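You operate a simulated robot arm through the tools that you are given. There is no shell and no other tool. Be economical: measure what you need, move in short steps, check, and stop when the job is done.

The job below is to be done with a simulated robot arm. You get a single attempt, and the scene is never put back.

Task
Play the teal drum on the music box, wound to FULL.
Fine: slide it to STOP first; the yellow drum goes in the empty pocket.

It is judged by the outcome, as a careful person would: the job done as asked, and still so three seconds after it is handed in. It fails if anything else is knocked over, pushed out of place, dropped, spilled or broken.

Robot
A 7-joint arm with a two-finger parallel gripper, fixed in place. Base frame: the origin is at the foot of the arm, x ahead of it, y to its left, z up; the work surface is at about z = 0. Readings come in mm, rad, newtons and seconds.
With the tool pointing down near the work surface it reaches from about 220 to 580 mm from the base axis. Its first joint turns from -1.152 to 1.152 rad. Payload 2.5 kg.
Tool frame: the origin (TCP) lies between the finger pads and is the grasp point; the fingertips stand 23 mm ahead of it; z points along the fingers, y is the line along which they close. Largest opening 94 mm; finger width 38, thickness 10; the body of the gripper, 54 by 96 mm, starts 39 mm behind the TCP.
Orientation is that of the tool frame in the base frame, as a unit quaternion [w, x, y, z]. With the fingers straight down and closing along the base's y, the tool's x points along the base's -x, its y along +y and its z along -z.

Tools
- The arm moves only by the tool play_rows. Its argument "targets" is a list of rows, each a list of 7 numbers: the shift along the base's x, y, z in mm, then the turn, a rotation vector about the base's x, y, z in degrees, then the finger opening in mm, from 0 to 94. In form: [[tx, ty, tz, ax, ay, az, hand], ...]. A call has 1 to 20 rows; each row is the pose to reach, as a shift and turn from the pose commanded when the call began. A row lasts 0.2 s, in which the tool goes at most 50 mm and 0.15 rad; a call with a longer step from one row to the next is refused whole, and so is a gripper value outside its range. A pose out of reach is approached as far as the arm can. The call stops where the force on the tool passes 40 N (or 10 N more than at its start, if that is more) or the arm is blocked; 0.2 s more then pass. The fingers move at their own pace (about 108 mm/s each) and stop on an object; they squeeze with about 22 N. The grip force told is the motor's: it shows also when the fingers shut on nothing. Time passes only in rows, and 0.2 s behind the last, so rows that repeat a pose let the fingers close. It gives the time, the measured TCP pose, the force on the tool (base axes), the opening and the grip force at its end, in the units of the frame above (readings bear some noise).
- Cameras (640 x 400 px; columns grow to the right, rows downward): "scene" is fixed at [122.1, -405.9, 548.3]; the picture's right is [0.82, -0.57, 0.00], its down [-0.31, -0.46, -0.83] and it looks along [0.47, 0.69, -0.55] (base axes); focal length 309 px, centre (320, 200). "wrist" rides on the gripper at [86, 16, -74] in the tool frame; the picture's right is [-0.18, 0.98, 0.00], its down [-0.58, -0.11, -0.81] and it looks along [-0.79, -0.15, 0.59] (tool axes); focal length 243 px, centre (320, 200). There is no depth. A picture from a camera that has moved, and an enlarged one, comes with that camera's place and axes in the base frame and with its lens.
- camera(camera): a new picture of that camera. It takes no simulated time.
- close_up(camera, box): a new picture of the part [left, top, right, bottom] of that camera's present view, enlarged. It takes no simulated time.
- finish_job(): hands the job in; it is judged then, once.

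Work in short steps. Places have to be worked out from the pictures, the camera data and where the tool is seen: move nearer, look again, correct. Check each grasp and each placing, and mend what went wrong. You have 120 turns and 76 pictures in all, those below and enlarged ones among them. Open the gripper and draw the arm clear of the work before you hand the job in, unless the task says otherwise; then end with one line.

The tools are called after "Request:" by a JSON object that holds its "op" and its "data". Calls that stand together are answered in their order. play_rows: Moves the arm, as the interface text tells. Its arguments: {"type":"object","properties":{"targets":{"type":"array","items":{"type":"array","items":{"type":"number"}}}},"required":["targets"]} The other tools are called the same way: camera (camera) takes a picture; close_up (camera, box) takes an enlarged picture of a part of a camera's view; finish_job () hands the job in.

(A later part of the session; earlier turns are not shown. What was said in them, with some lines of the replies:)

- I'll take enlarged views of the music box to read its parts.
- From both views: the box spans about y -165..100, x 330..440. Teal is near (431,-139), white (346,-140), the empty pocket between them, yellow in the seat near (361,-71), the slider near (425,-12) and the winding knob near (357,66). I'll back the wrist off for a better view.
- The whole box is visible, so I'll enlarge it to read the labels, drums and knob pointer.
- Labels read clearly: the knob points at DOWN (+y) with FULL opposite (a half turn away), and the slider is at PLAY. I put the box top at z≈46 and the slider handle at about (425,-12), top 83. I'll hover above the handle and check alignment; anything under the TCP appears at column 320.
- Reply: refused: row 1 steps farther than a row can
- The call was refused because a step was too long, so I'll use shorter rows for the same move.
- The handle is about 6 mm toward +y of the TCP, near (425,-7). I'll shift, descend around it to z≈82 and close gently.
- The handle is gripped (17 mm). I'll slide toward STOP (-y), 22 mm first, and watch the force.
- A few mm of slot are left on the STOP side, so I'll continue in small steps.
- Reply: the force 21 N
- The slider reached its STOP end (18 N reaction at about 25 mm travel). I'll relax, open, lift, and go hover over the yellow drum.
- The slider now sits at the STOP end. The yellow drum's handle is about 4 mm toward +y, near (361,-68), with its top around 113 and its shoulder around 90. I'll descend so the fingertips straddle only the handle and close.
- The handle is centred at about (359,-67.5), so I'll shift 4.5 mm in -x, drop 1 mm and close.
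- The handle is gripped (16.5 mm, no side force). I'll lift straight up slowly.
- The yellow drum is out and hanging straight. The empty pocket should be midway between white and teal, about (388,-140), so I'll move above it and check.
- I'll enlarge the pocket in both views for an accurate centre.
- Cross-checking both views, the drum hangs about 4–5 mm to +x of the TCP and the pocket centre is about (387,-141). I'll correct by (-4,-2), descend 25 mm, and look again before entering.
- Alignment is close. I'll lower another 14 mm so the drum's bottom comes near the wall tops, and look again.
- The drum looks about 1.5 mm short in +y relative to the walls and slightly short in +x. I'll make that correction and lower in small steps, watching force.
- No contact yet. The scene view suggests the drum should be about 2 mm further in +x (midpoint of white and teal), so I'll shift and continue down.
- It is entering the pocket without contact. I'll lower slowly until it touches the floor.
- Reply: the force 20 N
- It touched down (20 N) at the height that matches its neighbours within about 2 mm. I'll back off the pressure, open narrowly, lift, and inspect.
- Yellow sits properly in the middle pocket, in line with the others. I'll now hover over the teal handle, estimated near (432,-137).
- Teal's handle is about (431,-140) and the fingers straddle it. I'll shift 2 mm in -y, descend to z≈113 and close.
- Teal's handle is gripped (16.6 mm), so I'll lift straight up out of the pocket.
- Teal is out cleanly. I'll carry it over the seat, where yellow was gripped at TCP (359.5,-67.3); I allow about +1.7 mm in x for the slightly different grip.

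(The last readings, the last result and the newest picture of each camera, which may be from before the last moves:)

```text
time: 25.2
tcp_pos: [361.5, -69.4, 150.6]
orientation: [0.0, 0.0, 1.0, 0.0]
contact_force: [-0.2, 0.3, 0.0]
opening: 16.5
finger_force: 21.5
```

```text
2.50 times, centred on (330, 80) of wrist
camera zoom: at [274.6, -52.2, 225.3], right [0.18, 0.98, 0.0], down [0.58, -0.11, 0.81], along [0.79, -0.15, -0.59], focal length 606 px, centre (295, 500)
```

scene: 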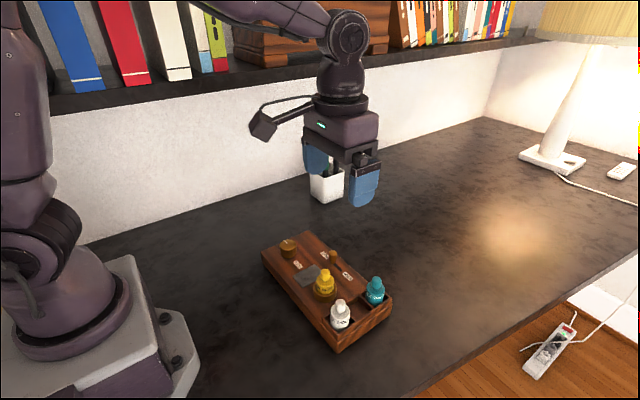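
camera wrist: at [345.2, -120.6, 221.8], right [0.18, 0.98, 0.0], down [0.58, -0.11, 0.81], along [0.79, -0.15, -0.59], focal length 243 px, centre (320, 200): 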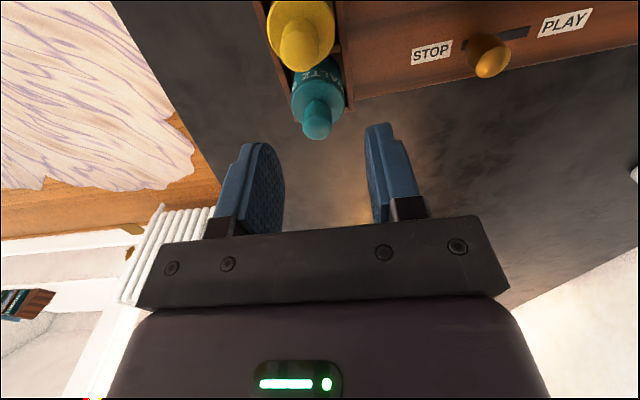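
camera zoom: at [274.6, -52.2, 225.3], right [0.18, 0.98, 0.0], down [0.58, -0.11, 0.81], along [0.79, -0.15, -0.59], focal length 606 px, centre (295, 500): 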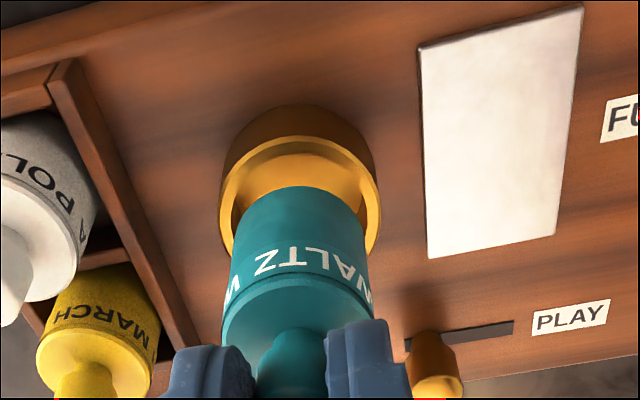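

The drum needs about +2 mm x and +0.5 mm y to be concentric with the ring. I'll correct and lower gently.

Request:
{"op": "play_rows", "data": {"targets": [[1.8, 0.6, 0, 0, 0, 0, 8], [1.8, 0.6, -6, 0, 0, 0, 8], [1.8, 0.6, -12, 0, 0, 0, 8], [1.8, 0.6, -18, 0, 0, 0, 8], [1.8, 0.6, -18, 0, 0, 0, 8]]}}

Request:
{"op": "close_up", "data": {"camera": "scene", "box": [285, 230, 375, 320]}}

Request:
{"op": "close_up", "data": {"camera": "wrist", "box": [230, 0, 430, 160]}}

```text
time: 26.4
tcp_pos: [363.1, -67.9, 130.4]
orientation: [0.0, 0.0, 1.0, 0.001]
contact_force: [0.7, 0.4, -0.7]
opening: 16.5
finger_force: 22.0
```

```text
4.44 times, centred on (330, 275) of scene
camera zoom: at [122.1, -405.9, 548.2], right [0.82, -0.57, 0.0], down [-0.31, -0.46, -0.83], along [0.47, 0.69, -0.55], focal length 1372 px, centre (276, -133)
```

zoom: 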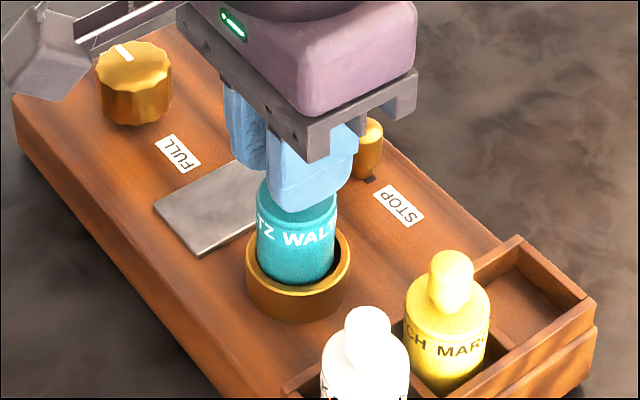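

```text
2.50 times, centred on (330, 80) of wrist
camera zoom: at [276.2, -51.3, 206.3], right [0.18, 0.98, 0.0], down [0.58, -0.11, 0.81], along [0.79, -0.15, -0.59], focal length 606 px, centre (295, 500)
```

zoom: 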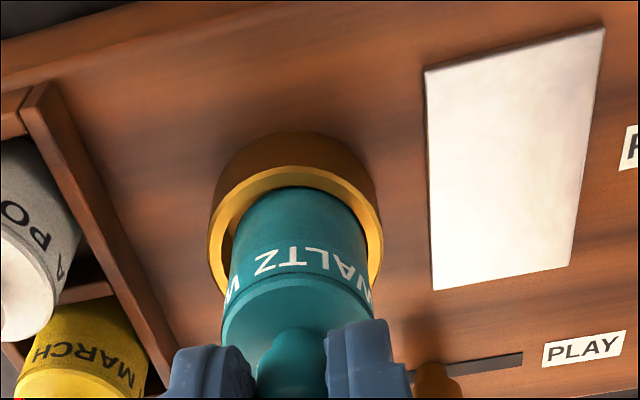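

It is concentric and starting to enter the ring. I'll keep lowering until it seats (expected TCP ≈115).

Request:
{"op": "play_rows", "data": {"targets": [[0.3, -0.3, -4, 0, 0, 0, 8], [0.3, -0.3, -8, 0, 0, 0, 8], [0.3, -0.3, -12, 0, 0, 0, 8], [0.3, -0.3, -15, 0, 0, 0, 8], [0.3, -0.3, -18, 0, 0, 0, 8]]}}

Request:
{"op": "close_up", "data": {"camera": "scene", "box": [285, 230, 375, 320]}}

```text
time: 27.6
tcp_pos: [363.6, -67.4, 115.3]
orientation: [0.001, -0.001, 1.0, -0.001]
contact_force: [-2.8, 2.4, 11.6]
opening: 16.5
finger_force: 22.1
```

```text
4.44 times, centred on (330, 275) of scene
camera zoom: at [122.1, -405.9, 548.3], right [0.82, -0.57, 0.0], down [-0.31, -0.46, -0.83], along [0.47, 0.69, -0.55], focal length 1372 px, centre (276, -133)
```

zoom: 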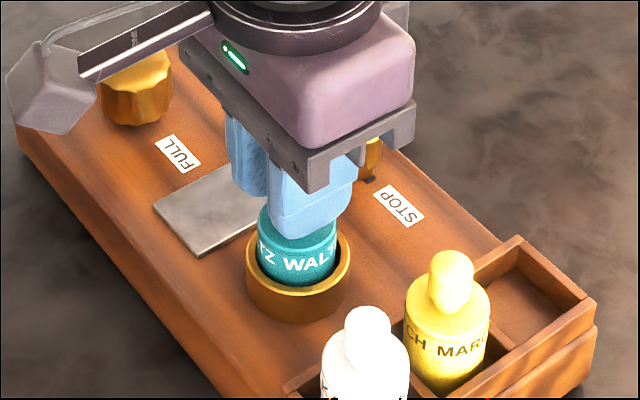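

Teal is seated at the same height yellow was (TCP 115, 12 N contact). I'll relax, open, rise, and go above the winding knob, triangulated at about (362,72.5) with its top near 71.

Request:
{"op": "play_rows", "data": {"targets": [[0, 0, 2, 0, 0, 0, 8], [0, 0, 2, 0, 0, 0, 32], [0, 0, 2, 0, 0, 0, 32], [0, 0, 20, 0, 0, 0, 32], [0, 0, 50, 0, 0, 0, 40], [0, 35, 60, 0, 0, 0, 60], [0, 70, 60, 0, 0, 0, 60], [0, 105, 60, 0, 0, 0, 60], [-1, 139, 60, 0, 0, 0, 60], [-1, 139, 40, 0, 0, 0, 60], [-1, 139, 20, 0, 0, 0, 60], [-1, 139, 20, 0, 0, 0, 60]]}}

Request:
{"op": "camera", "data": {"camera": "wrist"}}

Request:
{"op": "close_up", "data": {"camera": "scene", "box": [250, 190, 410, 350]}}

```text
time: 30.2
tcp_pos: [361.0, 69.6, 134.6]
orientation: [0.0, 0.0, 1.0, 0.0]
contact_force: [-0.5, -0.1, -1.3]
opening: 59.9
finger_force: 0.0
```

```text
27 pictures are left
camera wrist: at [275.4, 87.1, 209.1], right [0.18, 0.98, 0.0], down [0.58, -0.11, 0.81], along [0.79, -0.15, -0.59], focal length 243 px, centre (320, 200)
```

wrist: 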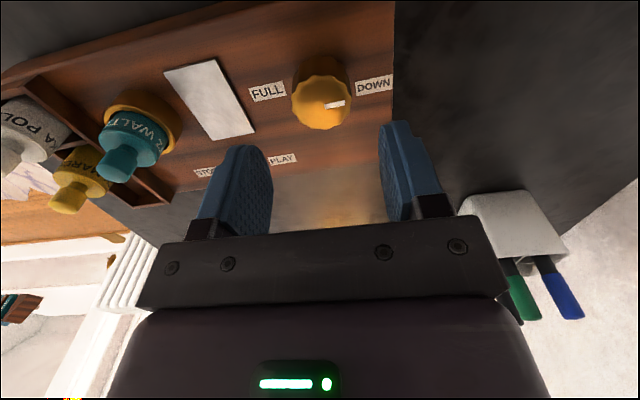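

```text
2.50 times, centred on (330, 270) of scene
camera zoom: at [122.1, -405.9, 548.3], right [0.82, -0.57, 0.0], down [-0.31, -0.46, -0.83], along [0.47, 0.69, -0.55], focal length 772 px, centre (295, 25)
```

zoom: 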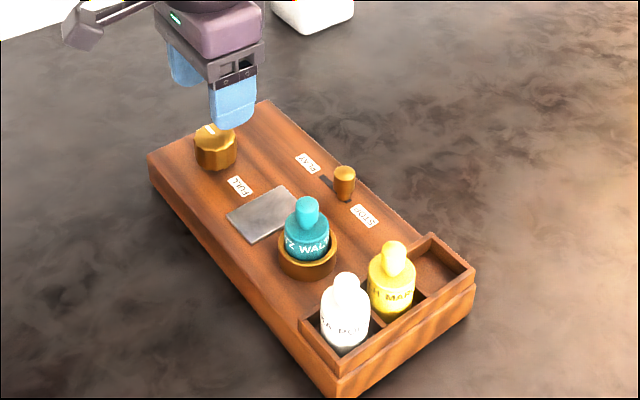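

Teal is seated, yellow is in the pocket, and the knob centre is at (361,71.5). I'll pre-rotate the gripper +85° above it so that a full half turn (clockwise from above, to begin with) fits in one grip.

Request:
{"op": "play_rows", "data": {"targets": [[0, 2, 0, 0, 0, 8, 60], [0, 2, 0, 0, 0, 16, 60], [0, 2, 0, 0, 0, 24, 60], [0, 2, 0, 0, 0, 32, 60], [0, 2, 0, 0, 0, 40, 60], [0, 2, 0, 0, 0, 48, 60], [0, 2, 0, 0, 0, 56, 60], [0, 2, 0, 0, 0, 64, 60], [0, 2, 0, 0, 0, 72, 60], [0, 2, 0, 0, 0, 80, 60], [0, 2, 0, 0, 0, 85, 60], [0, 2, 0, 0, 0, 85, 60]]}}

Request:
{"op": "camera", "data": {"camera": "wrist"}}

```text
time: 32.8
tcp_pos: [362.9, 72.8, 134.8]
orientation: [0.0, -0.676, 0.737, -0.001]
contact_force: [-0.3, -0.5, 0.1]
opening: 59.9
finger_force: 0.0
```

```text
25 pictures are left
camera wrist: at [339.3, -11.5, 209.0], right [-0.96, 0.27, 0.0], down [0.16, 0.57, 0.81], along [0.22, 0.78, -0.59], focal length 243 px, centre (320, 200)
```

wrist: 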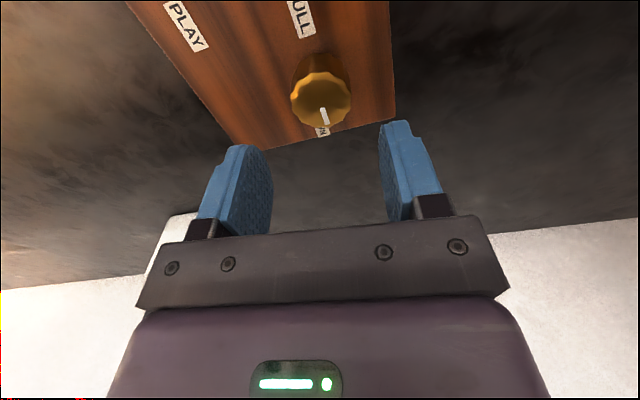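

The rotation went well and the knob is centred between the fingers. I'll descend around it to TCP z≈77 and grip.

Request:
{"op": "play_rows", "data": {"targets": [[-1, -1, -20, 0, 0, 0, 60], [-1, -1, -40, 0, 0, 0, 60], [-1, -1, -50, 0, 0, 0, 60], [-1, -1, -57, 0, 0, 0, 60], [-1, -1, -57, 0, 0, 0, 45], [-1, -1, -57, 0, 0, 0, 25], [-1, -1, -57, 0, 0, 0, 25]]}}

Request:
{"op": "close_up", "data": {"camera": "wrist", "box": [200, 60, 440, 240]}}

```text
time: 34.4
tcp_pos: [361.1, 72.5, 77.0]
orientation: [-0.001, -0.675, 0.737, 0.0]
contact_force: [4.3, 1.3, 0.3]
opening: 36.9
finger_force: 21.9
```

```text
2.22 times, centred on (320, 150) of wrist
camera zoom: at [337.9, -11.9, 151.2], right [-0.96, 0.27, 0.0], down [0.16, 0.57, 0.81], along [0.22, 0.78, -0.59], focal length 539 px, centre (320, 311)
```

zoom: 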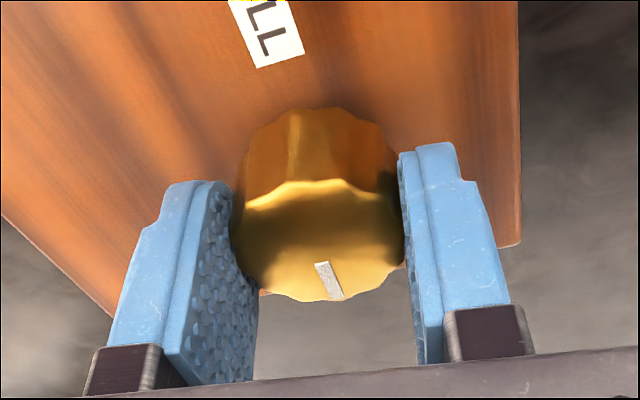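

The knob is gripped (37 mm). I'll try a small clockwise turn of 20° and read the forces.

Request:
{"op": "play_rows", "data": {"targets": [[0.5, 0, 0, 0, 0, -5, 25], [0.5, 0, 0, 0, 0, -10, 25], [0.5, 0, 0, 0, 0, -15, 25], [0.5, 0, 0, 0, 0, -20, 25]]}}

Request:
{"op": "close_up", "data": {"camera": "wrist", "box": [200, 60, 440, 240]}}

```text
time: 35.4
tcp_pos: [361.3, 71.6, 77.2]
orientation: [0.0, -0.536, 0.844, 0.001]
contact_force: [0.3, 0.5, 0.1]
opening: 37.1
finger_force: 21.7
```

```text
2.22 times, centred on (320, 150) of wrist
camera zoom: at [310.7, 1.2, 152.0], right [-0.81, 0.58, 0.0], down [0.35, 0.48, 0.81], along [0.47, 0.66, -0.59], focal length 539 px, centre (320, 311)
```

zoom: 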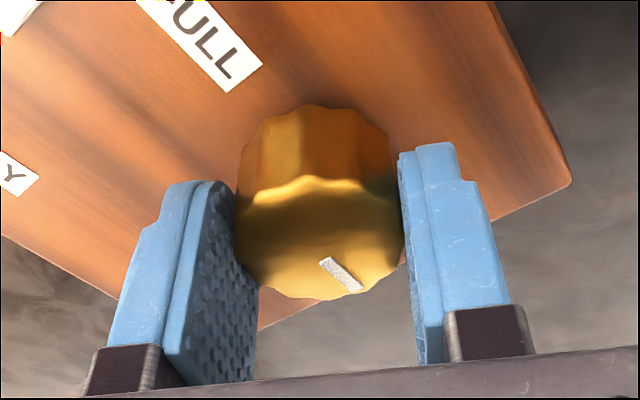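

The pointer stayed aimed at DOWN while the fingers turned, so clockwise is against the end stop. I'll test counterclockwise by 25°.

Request:
{"op": "play_rows", "data": {"targets": [[0, 0, 0, 0, 0, 6, 25], [0, 0, 0, 0, 0, 12, 25], [0, 0, 0, 0, 0, 18, 25], [0, 0, 0, 0, 0, 25, 25]]}}

Request:
{"op": "close_up", "data": {"camera": "wrist", "box": [200, 60, 440, 240]}}

```text
time: 36.4
tcp_pos: [361.0, 74.2, 76.7]
orientation: [0.0, 0.708, -0.706, -0.001]
contact_force: [-12.9, 0.2, 18.8]
opening: 37.0
finger_force: 22.2
```

```text
2.22 times, centred on (320, 150) of wrist
camera zoom: at [345.7, -13.6, 151.9], right [-0.98, 0.18, 0.0], down [0.11, 0.58, 0.81], along [0.15, 0.79, -0.59], focal length 539 px, centre (320, 311)
```

zoom: 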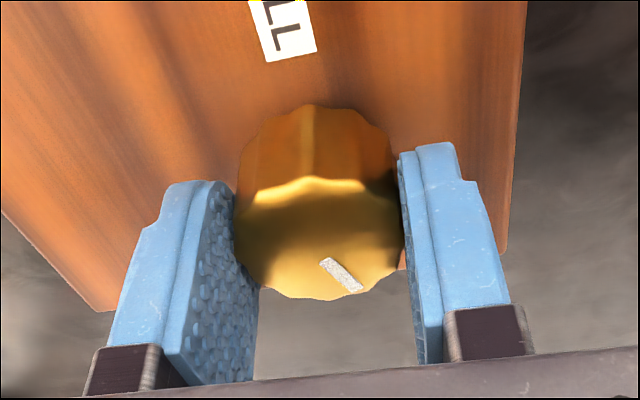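

Counterclockwise the pointer moved with the fingers, so that is the winding direction. I'll release, lift a little, and then rotate the gripper back to about -85° for one long counterclockwise turn.

Request:
{"op": "play_rows", "data": {"targets": [[0, 0, 0, 0, 0, 0, 60], [0, 0, 0, 0, 0, 0, 60], [0, 0, 20, 0, 0, 0, 60], [0, 0, 45, 0, 0, -8, 60], [0, 0, 45, 0, 0, -16, 60], [0, 0, 45, 0, 0, -24, 60], [0, 0, 45, 0, 0, -32, 60], [0, 0, 45, 0, 0, -40, 60], [0, 0, 45, 0, 0, -48, 60], [0, 0, 45, 0, 0, -56, 60], [0, 0, 45, 0, 0, -64, 60], [0, 0, 45, 0, 0, -72, 60], [0, 0, 45, 0, 0, -80, 60], [0, 0, 45, 0, 0, -88, 60], [0, 0, 45, 0, 0, -96, 60], [0, 0, 45, 0, 0, -104, 60], [0, 0, 45, 0, 0, -112, 60], [0, 0, 45, 0, 0, -120, 60]]}}

Request:
{"op": "play_rows", "data": {"targets": [[0, 0, 0, 0, 0, -8, 60], [0, 0, 0, 0, 0, -16, 60], [0, 0, 0, 0, 0, -24, 60], [0, 0, 0, 0, 0, -32, 60], [0, 0, 0, 0, 0, -40, 60], [0, 0, 0, 0, 0, -48, 60], [0, 0, 0, 0, 0, -55, 60], [0, 0, 0, 0, 0, -55, 60]]}}

Request:
{"op": "camera", "data": {"camera": "wrist"}}

```text
time: 40.2
tcp_pos: [360.6, 72.8, 121.3]
orientation: [0.0, 0.26, 0.966, 0.0]
contact_force: [0.0, -0.2, -0.2]
opening: 60.0
finger_force: 0.1
```

```text
time: 42.0
tcp_pos: [363.3, 71.3, 122.4]
orientation: [-0.001, 0.676, 0.737, 0.0]
contact_force: [-0.2, 0.1, -0.1]
opening: 60.1
finger_force: 0.0
```

```text
21 pictures are left
camera wrist: at [370.9, 159.5, 197.2], right [0.99, -0.1, 0.0], down [-0.06, -0.59, 0.81], along [-0.08, -0.8, -0.59], focal length 243 px, centre (320, 200)
```

wrist: 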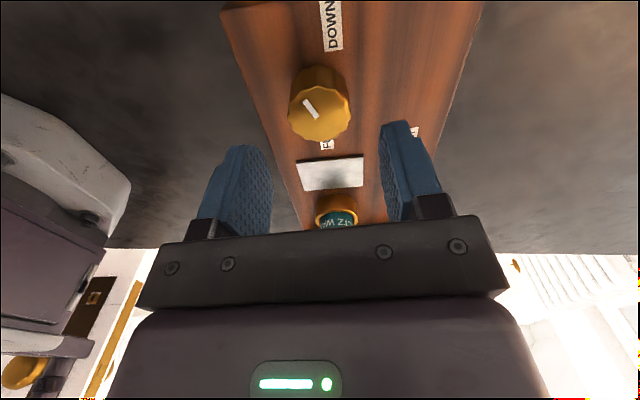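

The pointer has turned about 30° from DOWN, so winding works. I'll descend, grip again, and start the counterclockwise turn.

Request:
{"op": "play_rows", "data": {"targets": [[-1, 0, -20, 0, 0, 0, 60], [-1, 0, -40, 0, 0, 0, 60], [-1, 0, -45, 0, 0, 0, 60], [-1, 0, -45, 0, 0, 0, 45], [-1, 0, -45, 0, 0, 0, 25], [-1, 0, -45, 0, 0, 0, 25], [-1, 0, -45, 0, 0, 7, 25], [-1, 0, -45, 0, 0, 14, 25], [-1, 0, -45, 0, 0, 21, 25], [-1, 0, -45, 0, 0, 28, 25], [-1, 0, -45, 0, 0, 35, 25], [-1, 0, -45, 0, 0, 42, 25], [-1, 0, -45, 0, 0, 49, 25], [-1, 0, -45, 0, 0, 56, 25], [-1, 0, -45, 0, 0, 63, 25], [-1, 0, -45, 0, 0, 70, 25]]}}

Request:
{"op": "close_up", "data": {"camera": "wrist", "box": [200, 60, 440, 240]}}

```text
time: 45.4
tcp_pos: [362.3, 71.1, 79.0]
orientation: [0.0, 0.13, 0.992, -0.001]
contact_force: [-10.7, -9.0, 13.4]
opening: 36.9
finger_force: 21.3
```

```text
2.22 times, centred on (320, 150) of wrist
camera zoom: at [281.9, 109.5, 151.9], right [0.43, 0.9, 0.0], down [0.53, -0.25, 0.81], along [0.73, -0.35, -0.59], focal length 539 px, centre (320, 311)
```

zoom: 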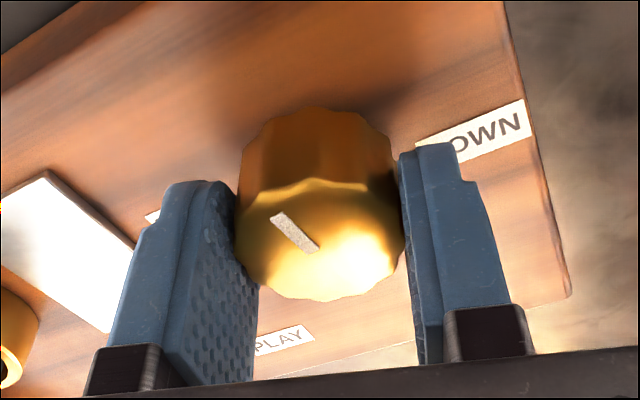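

The knob is turning with the gripper, about 95° so far. I'll continue counterclockwise another 77°.

Request:
{"op": "play_rows", "data": {"targets": [[0, 0, 0, 0, 0, 7, 25], [0, 0, 0, 0, 0, 14, 25], [0, 0, 0, 0, 0, 21, 25], [0, 0, 0, 0, 0, 28, 25], [0, 0, 0, 0, 0, 35, 25], [0, 0, 0, 0, 0, 42, 25], [0, 0, 0, 0, 0, 49, 25], [0, 0, 0, 0, 0, 56, 25], [0, 0, 0, 0, 0, 63, 25], [0, 0, 0, 0, 0, 70, 25], [0, 0, 0, 0, 0, 77, 25]]}}

Request:
{"op": "close_up", "data": {"camera": "wrist", "box": [200, 60, 440, 240]}}

```text
time: 47.8
tcp_pos: [360.2, 72.9, 77.9]
orientation: [0.0, -0.516, 0.856, 0.0]
contact_force: [-4.2, -10.6, 13.5]
opening: 36.9
finger_force: 22.0
```

```text
2.22 times, centred on (320, 150) of wrist
camera zoom: at [306.4, 3.5, 151.8], right [-0.78, 0.62, 0.0], down [0.37, 0.46, 0.81], along [0.5, 0.63, -0.59], focal length 539 px, centre (320, 311)
```

zoom: 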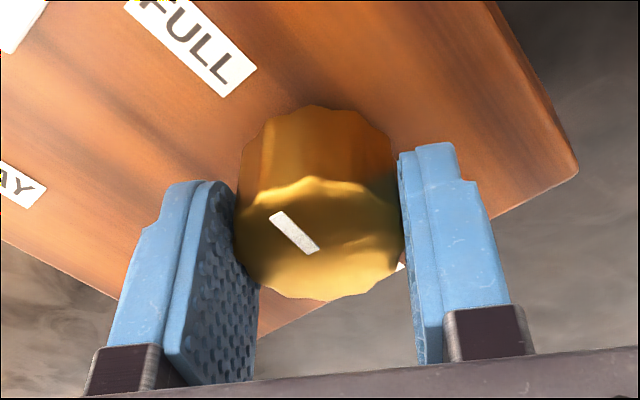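

The pointer computes to straight -y, i.e. toward FULL. DOWN was a hard stop, so I'll turn 12° more to see whether the knob stops here.

Request:
{"op": "play_rows", "data": {"targets": [[0, 0, 0, 0, 0, 4, 25], [0, 0, 0, 0, 0, 8, 25], [0, 0, 0, 0, 0, 12, 25]]}}

Request:
{"op": "close_up", "data": {"camera": "wrist", "box": [200, 60, 440, 240]}}

```text
time: 48.6
tcp_pos: [361.9, 73.1, 78.2]
orientation: [0.0, -0.603, 0.798, 0.0]
contact_force: [-4.3, -5.3, 7.9]
opening: 37.1
finger_force: 21.9
```

```text
2.22 times, centred on (320, 150) of wrist
camera zoom: at [321.6, -6.3, 151.7], right [-0.89, 0.45, 0.0], down [0.26, 0.53, 0.81], along [0.36, 0.72, -0.59], focal length 539 px, centre (320, 311)
```

zoom: 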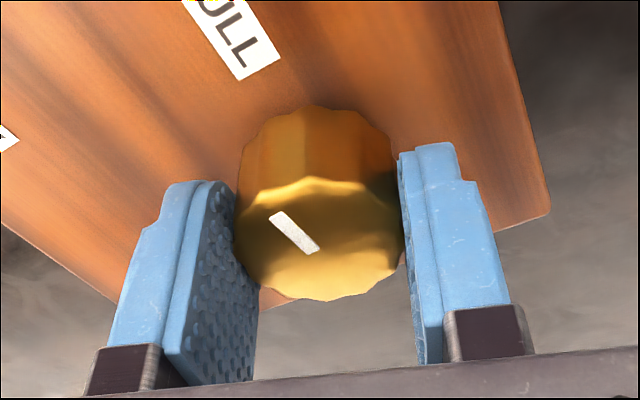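

No slip yet: the pointer now reads about 13° beyond straight -y, so I need the FULL mark's true direction. I'll release, lift, and look from above.

Request:
{"op": "play_rows", "data": {"targets": [[0, 0, 0, 0, 0, 0, 60], [0, 0, 0, 0, 0, 0, 60], [0, 0, 30, 0, 0, 0, 60], [0, -20, 70, 0, 0, 0, 60], [0, -50, 110, 0, 0, 0, 60], [0, -75, 140, 0, 0, 0, 60], [0, -75, 140, 0, 0, 0, 60]]}}

Request:
{"op": "camera", "data": {"camera": "wrist"}}

Request:
{"op": "close_up", "data": {"camera": "scene", "box": [265, 225, 345, 285]}}

```text
time: 50.2
tcp_pos: [360.8, -2.7, 218.0]
orientation: [0.0, -0.602, 0.798, 0.0]
contact_force: [0.2, 0.1, 0.3]
opening: 59.9
finger_force: 0.1
```

```text
17 pictures are left
camera wrist: at [321.5, -81.2, 291.6], right [-0.89, 0.45, 0.0], down [0.26, 0.53, 0.81], along [0.36, 0.72, -0.59], focal length 243 px, centre (320, 200)
```

wrist: 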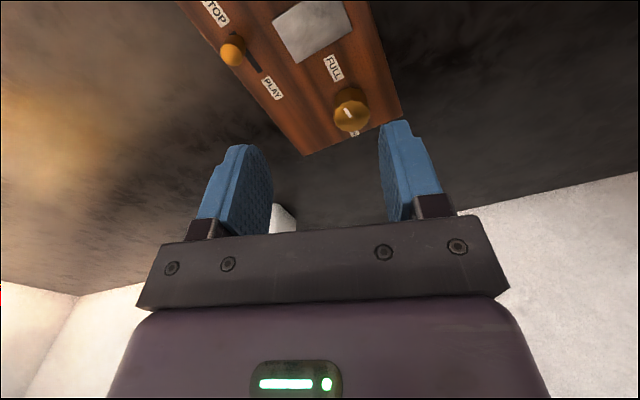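

```text
6.67 times, centred on (305, 255) of scene
camera zoom: at [122.1, -405.9, 548.3], right [0.82, -0.57, 0.0], down [-0.31, -0.46, -0.83], along [0.47, 0.69, -0.55], focal length 2058 px, centre (420, -167)
```

zoom: 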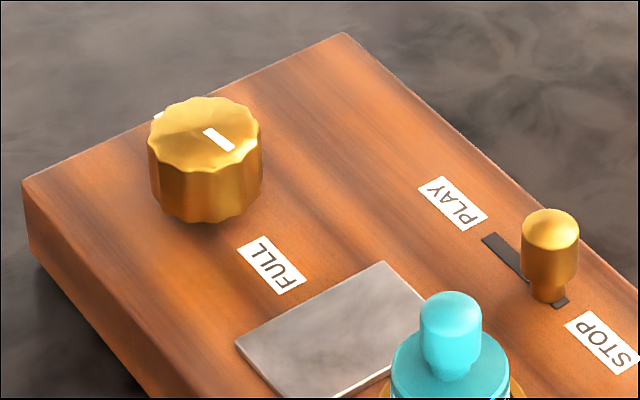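

The pointer is about 10° past the FULL direction (pointer 13.5°, FULL/box axis about 3°), and there was no stop. I'll regrip and turn back 10.5°.

Request:
{"op": "play_rows", "data": {"targets": [[0, 30, -30, 0, 0, 0, 60], [0, 65, -60, 0, 0, 0, 60], [0, 75, -100, 0, 0, 0, 60], [0, 75, -125, 0, 0, 0, 60], [0, 75, -140, 0, 0, 0, 60], [0, 75, -140, 0, 0, 0, 45], [0, 75, -140, 0, 0, 0, 25], [0, 75, -140, 0, 0, 0, 25], [0, 75, -140, 0, 0, -4, 25], [0, 75, -140, 0, 0, -8, 25], [0, 75, -140, 0, 0, -10.5, 25], [0, 75, -140, 0, 0, -10.5, 25]]}}

Request:
{"op": "close_up", "data": {"camera": "wrist", "box": [200, 60, 440, 240]}}

```text
time: 52.8
tcp_pos: [361.2, 72.8, 77.7]
orientation: [0.0, -0.526, 0.85, 0.0]
contact_force: [-0.8, 0.2, 18.0]
opening: 37.0
finger_force: 22.4
```

```text
2.22 times, centred on (320, 150) of wrist
camera zoom: at [307.6, 2.7, 152.6], right [-0.8, 0.6, 0.0], down [0.36, 0.47, 0.81], along [0.49, 0.64, -0.59], focal length 539 px, centre (320, 311)
```

zoom: 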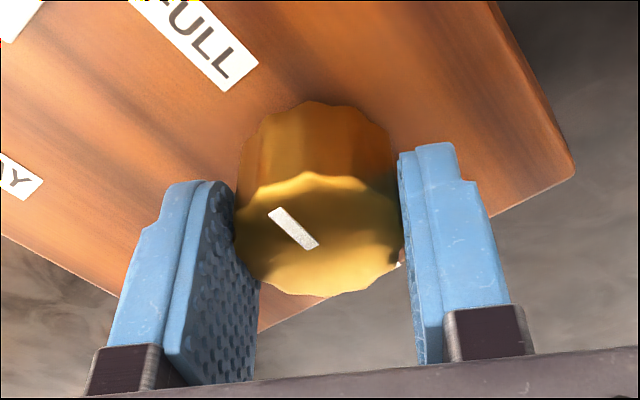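

The knob followed back. I'll release, lift, rotate the wrist back square, and verify with the scene camera.

Request:
{"op": "play_rows", "data": {"targets": [[0, 0, 0, 0, 0, 0, 60], [0, 0, 0, 0, 0, 0, 60], [0, 0, 30, 0, 0, 0, 60], [0, 0, 70, 0, 0, -8, 60], [0, -20, 90, 0, 0, -16, 60], [0, -40, 100, 0, 0, -24, 60], [0, -60, 100, 0, 0, -32, 60], [0, -75, 100, 0, 0, -40, 60], [0, -75, 100, 0, 0, -48, 60], [0, -75, 100, 0, 0, -56, 60], [0, -75, 100, 0, 0, -61.5, 60], [0, -75, 100, 0, 0, -61.5, 60]]}}

Request:
{"op": "close_up", "data": {"camera": "scene", "box": [265, 225, 345, 285]}}

Request:
{"op": "camera", "data": {"camera": "wrist"}}

```text
time: 55.4
tcp_pos: [361.0, -2.5, 176.5]
orientation: [-0.001, -0.016, 1.0, 0.0]
contact_force: [-0.1, 0.3, -0.9]
opening: 60.0
finger_force: 0.1
```

```text
6.67 times, centred on (305, 255) of scene
camera zoom: at [122.1, -405.9, 548.3], right [0.82, -0.57, 0.0], down [-0.31, -0.46, -0.83], along [0.47, 0.69, -0.55], focal length 2058 px, centre (420, -167)
```

zoom: 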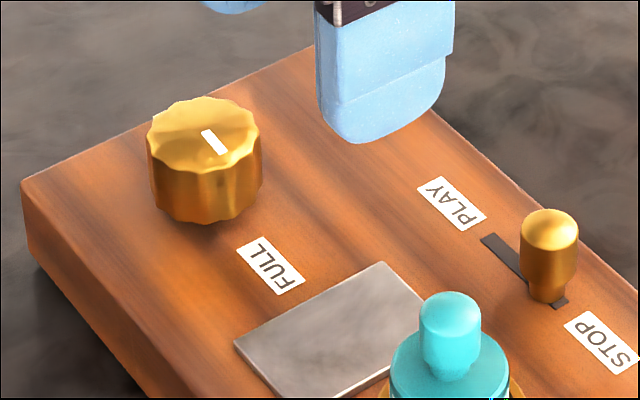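

```text
13 pictures are left
camera wrist: at [274.0, 11.0, 251.3], right [0.15, 0.99, 0.0], down [0.58, -0.09, 0.81], along [0.8, -0.12, -0.59], focal length 243 px, centre (320, 200)
```

wrist: 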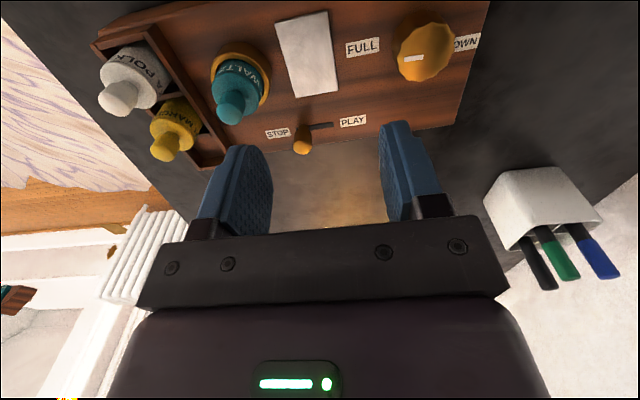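

The pointer aims at FULL. I'll take one enlarged check of the pointer angle.

Request:
{"op": "close_up", "data": {"camera": "wrist", "box": [330, 0, 490, 110]}}

Request:
{"op": "close_up", "data": {"camera": "scene", "box": [280, 235, 310, 270]}}

```text
3.64 times, centred on (410, 55) of wrist
camera zoom: at [274.0, 11.0, 251.3], right [0.15, 0.99, 0.0], down [0.58, -0.09, 0.81], along [0.8, -0.12, -0.59], focal length 882 px, centre (-7, 727)
```

zoom: 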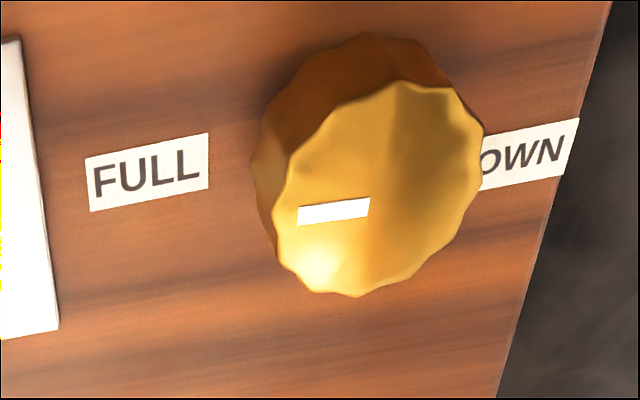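

```text
11.43 times, centred on (295, 252) of scene
camera zoom: at [122.1, -405.9, 548.3], right [0.82, -0.57, 0.0], down [-0.31, -0.46, -0.83], along [0.47, 0.69, -0.55], focal length 3527 px, centre (606, -400)
```

zoom: 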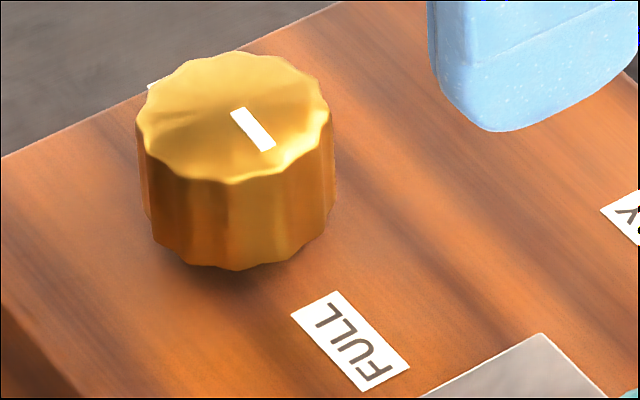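

The pointer is aimed at FULL, about 177–180° from its start. Next I'll go over the slider handle at about (424,-32), descend around it as before, and grip.

Request:
{"op": "play_rows", "data": {"targets": [[30, -15, 0, 0, 0, 0, 50], [62.5, -29.5, 0, 0, 0, 0, 50], [62.5, -29.5, -30, 0, 0, 0, 50], [62.5, -29.5, -60, 0, 0, 0, 50], [62.5, -29.5, -85, 0, 0, 0, 50], [62.5, -29.5, -95, 0, 0, 0, 50], [62.5, -29.5, -95, 0, 0, 0, 30], [62.5, -29.5, -95, 0, 0, 0, 10], [62.5, -29.5, -95, 0, 0, 0, 10]]}}

Request:
{"op": "close_up", "data": {"camera": "wrist", "box": [160, 80, 460, 260]}}

```text
time: 57.4
tcp_pos: [423.3, -31.5, 82.4]
orientation: [0.0, -0.017, 1.0, 0.0]
contact_force: [3.5, 4.3, -0.3]
opening: 17.4
finger_force: 21.9
```

```text
2.13 times, centred on (310, 170) of wrist
camera zoom: at [337.0, -18.3, 156.8], right [0.15, 0.99, 0.0], down [0.58, -0.09, 0.81], along [0.8, -0.12, -0.59], focal length 518 px, centre (341, 264)
```

zoom: 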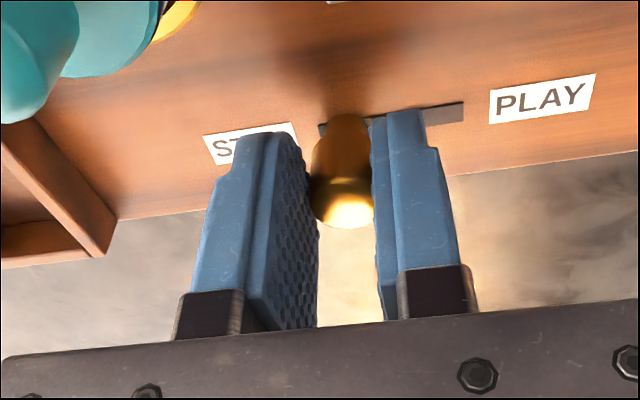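

The handle is gripped, so I'll slide it toward PLAY (+y), about 25 mm to the end stop.

Request:
{"op": "play_rows", "data": {"targets": [[-0.2, 6, 0, 0, 0, 0, 10], [-0.4, 12, 0, 0, 0, 0, 10], [-0.6, 18, 0, 0, 0, 0, 10], [-0.8, 22, 0, 0, 0, 0, 10], [-0.8, 24, 0, 0, 0, 0, 10], [-0.8, 26, 0, 0, 0, 0, 10], [-0.8, 28, 0, 0, 0, 0, 10]]}}

Request:
{"op": "close_up", "data": {"camera": "wrist", "box": [160, 80, 460, 260]}}

```text
time: 59.0
tcp_pos: [422.8, -5.3, 83.2]
orientation: [0.0, -0.016, 1.0, -0.001]
contact_force: [3.6, -6.0, -0.2]
opening: 17.4
finger_force: 22.0
```

```text
2.13 times, centred on (310, 170) of wrist
camera zoom: at [335.7, 7.3, 157.0], right [0.15, 0.99, 0.0], down [0.58, -0.09, 0.81], along [0.8, -0.12, -0.59], focal length 518 px, centre (341, 264)
```

zoom: 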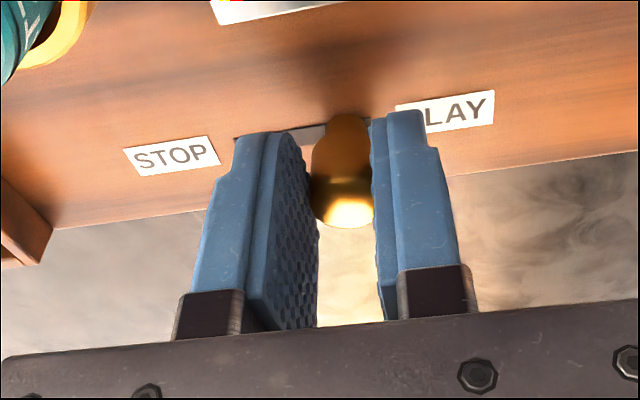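

The slider is at the PLAY end (y≈-5.5, contact felt). I'll relax, release, and withdraw high and clear.

Request:
{"op": "play_rows", "data": {"targets": [[0, -1, 0, 0, 0, 0, 10], [0, -1, 0, 0, 0, 0, 36], [0, -1, 0, 0, 0, 0, 36], [0, -1, 30, 0, 0, 0, 36], [0, -1, 70, 0, 0, 0, 36], [-20, -1, 110, 0, 0, 0, 50], [-50, -1, 140, 0, 0, 0, 60], [-80, 20, 170, 0, 0, 0, 60], [-110, 40, 200, 0, 0, 0, 60], [-140, 50, 220, 0, 0, 0, 60], [-160, 50, 240, 0, 0, 0, 60], [-160, 50, 240, 0, 0, 0, 60]]}}

Request:
{"op": "close_up", "data": {"camera": "scene", "box": [250, 220, 410, 360]}}

Request:
{"op": "close_up", "data": {"camera": "wrist", "box": [210, 20, 430, 165]}}

```text
time: 61.6
tcp_pos: [262.2, 46.1, 324.7]
orientation: [0.0, -0.017, 1.0, 0.001]
contact_force: [-0.3, -0.5, -0.2]
opening: 60.1
finger_force: 0.1
```

```text
2.86 times, centred on (330, 290) of scene
camera zoom: at [122.1, -405.9, 548.3], right [0.82, -0.57, 0.0], down [-0.31, -0.46, -0.83], along [0.47, 0.69, -0.55], focal length 882 px, centre (291, -57)
```

zoom: 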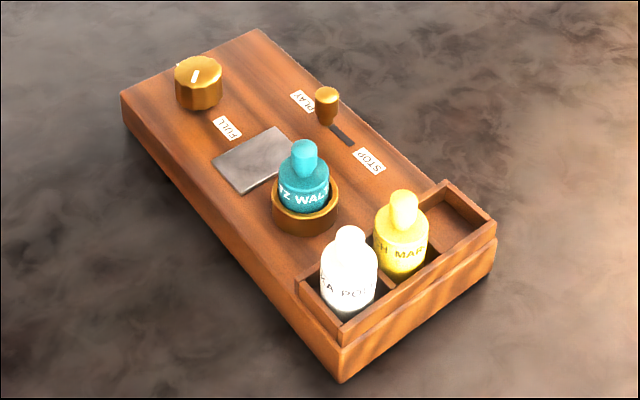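

```text
2.76 times, centred on (320, 92) of wrist
camera zoom: at [176.0, 59.0, 398.6], right [0.15, 0.99, 0.0], down [0.59, -0.09, 0.81], along [0.8, -0.12, -0.59], focal length 669 px, centre (320, 497)
```

zoom: 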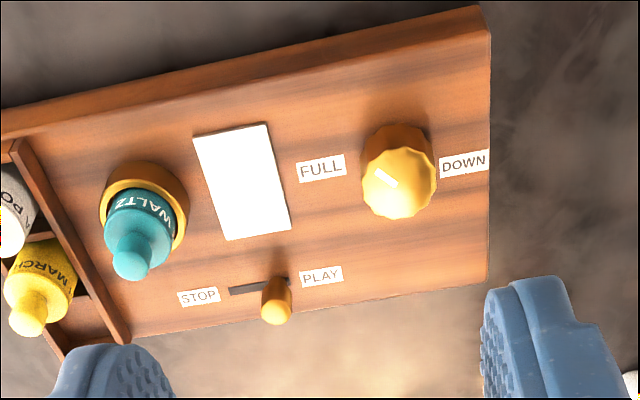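

The drums and slider are right, but the knob pointer has moved about 45° back from FULL. It may be running down as it plays, so I'll wait one second and look again.

Request:
{"op": "play_rows", "data": {"targets": [[0, 0, 0, 0, 0, 0, 60], [0, 0, 0, 0, 0, 0, 60], [0, 0, 0, 0, 0, 0, 60], [0, 0, 0, 0, 0, 0, 60]]}}

Request:
{"op": "close_up", "data": {"camera": "wrist", "box": [210, 20, 430, 165]}}

```text
time: 62.6
tcp_pos: [262.3, 45.1, 323.6]
orientation: [0.0, -0.017, 1.0, 0.0]
contact_force: [-0.7, 0.7, 0.9]
opening: 60.2
finger_force: 0.1
```

```text
2.76 times, centred on (320, 92) of wrist
camera zoom: at [176.4, 58.9, 398.5], right [0.15, 0.99, 0.0], down [0.58, -0.09, 0.81], along [0.8, -0.12, -0.59], focal length 669 px, centre (320, 497)
```

zoom: 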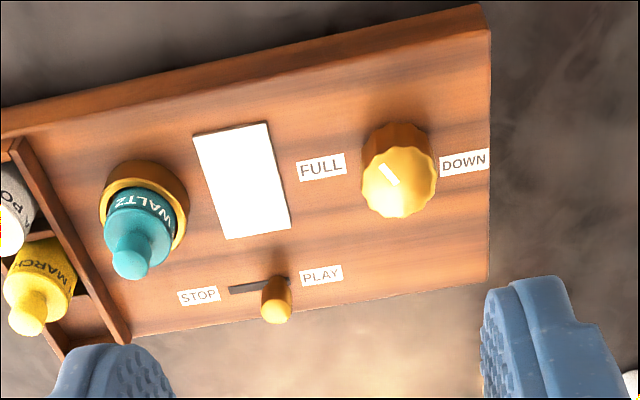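

The pointer moved steadily between the two views (about 12°/s), only since the slider went to PLAY. So the box is playing and its spring running down, having been at FULL when play began. Teal is in the seat, yellow in the middle pocket, the slider at PLAY, and the arm is open and clear, so I'm handing in.

Request:
{"op": "finish_job", "data": {}}

```text
The job is handed in.
```

The music box is playing the teal drum: I slid it to STOP, moved yellow to the empty pocket, seated teal, wound the knob to FULL by eye (within a few degrees) and slid it to PLAY; it was about 60° unwound from FULL at hand-in because the spring runs down as it plays.
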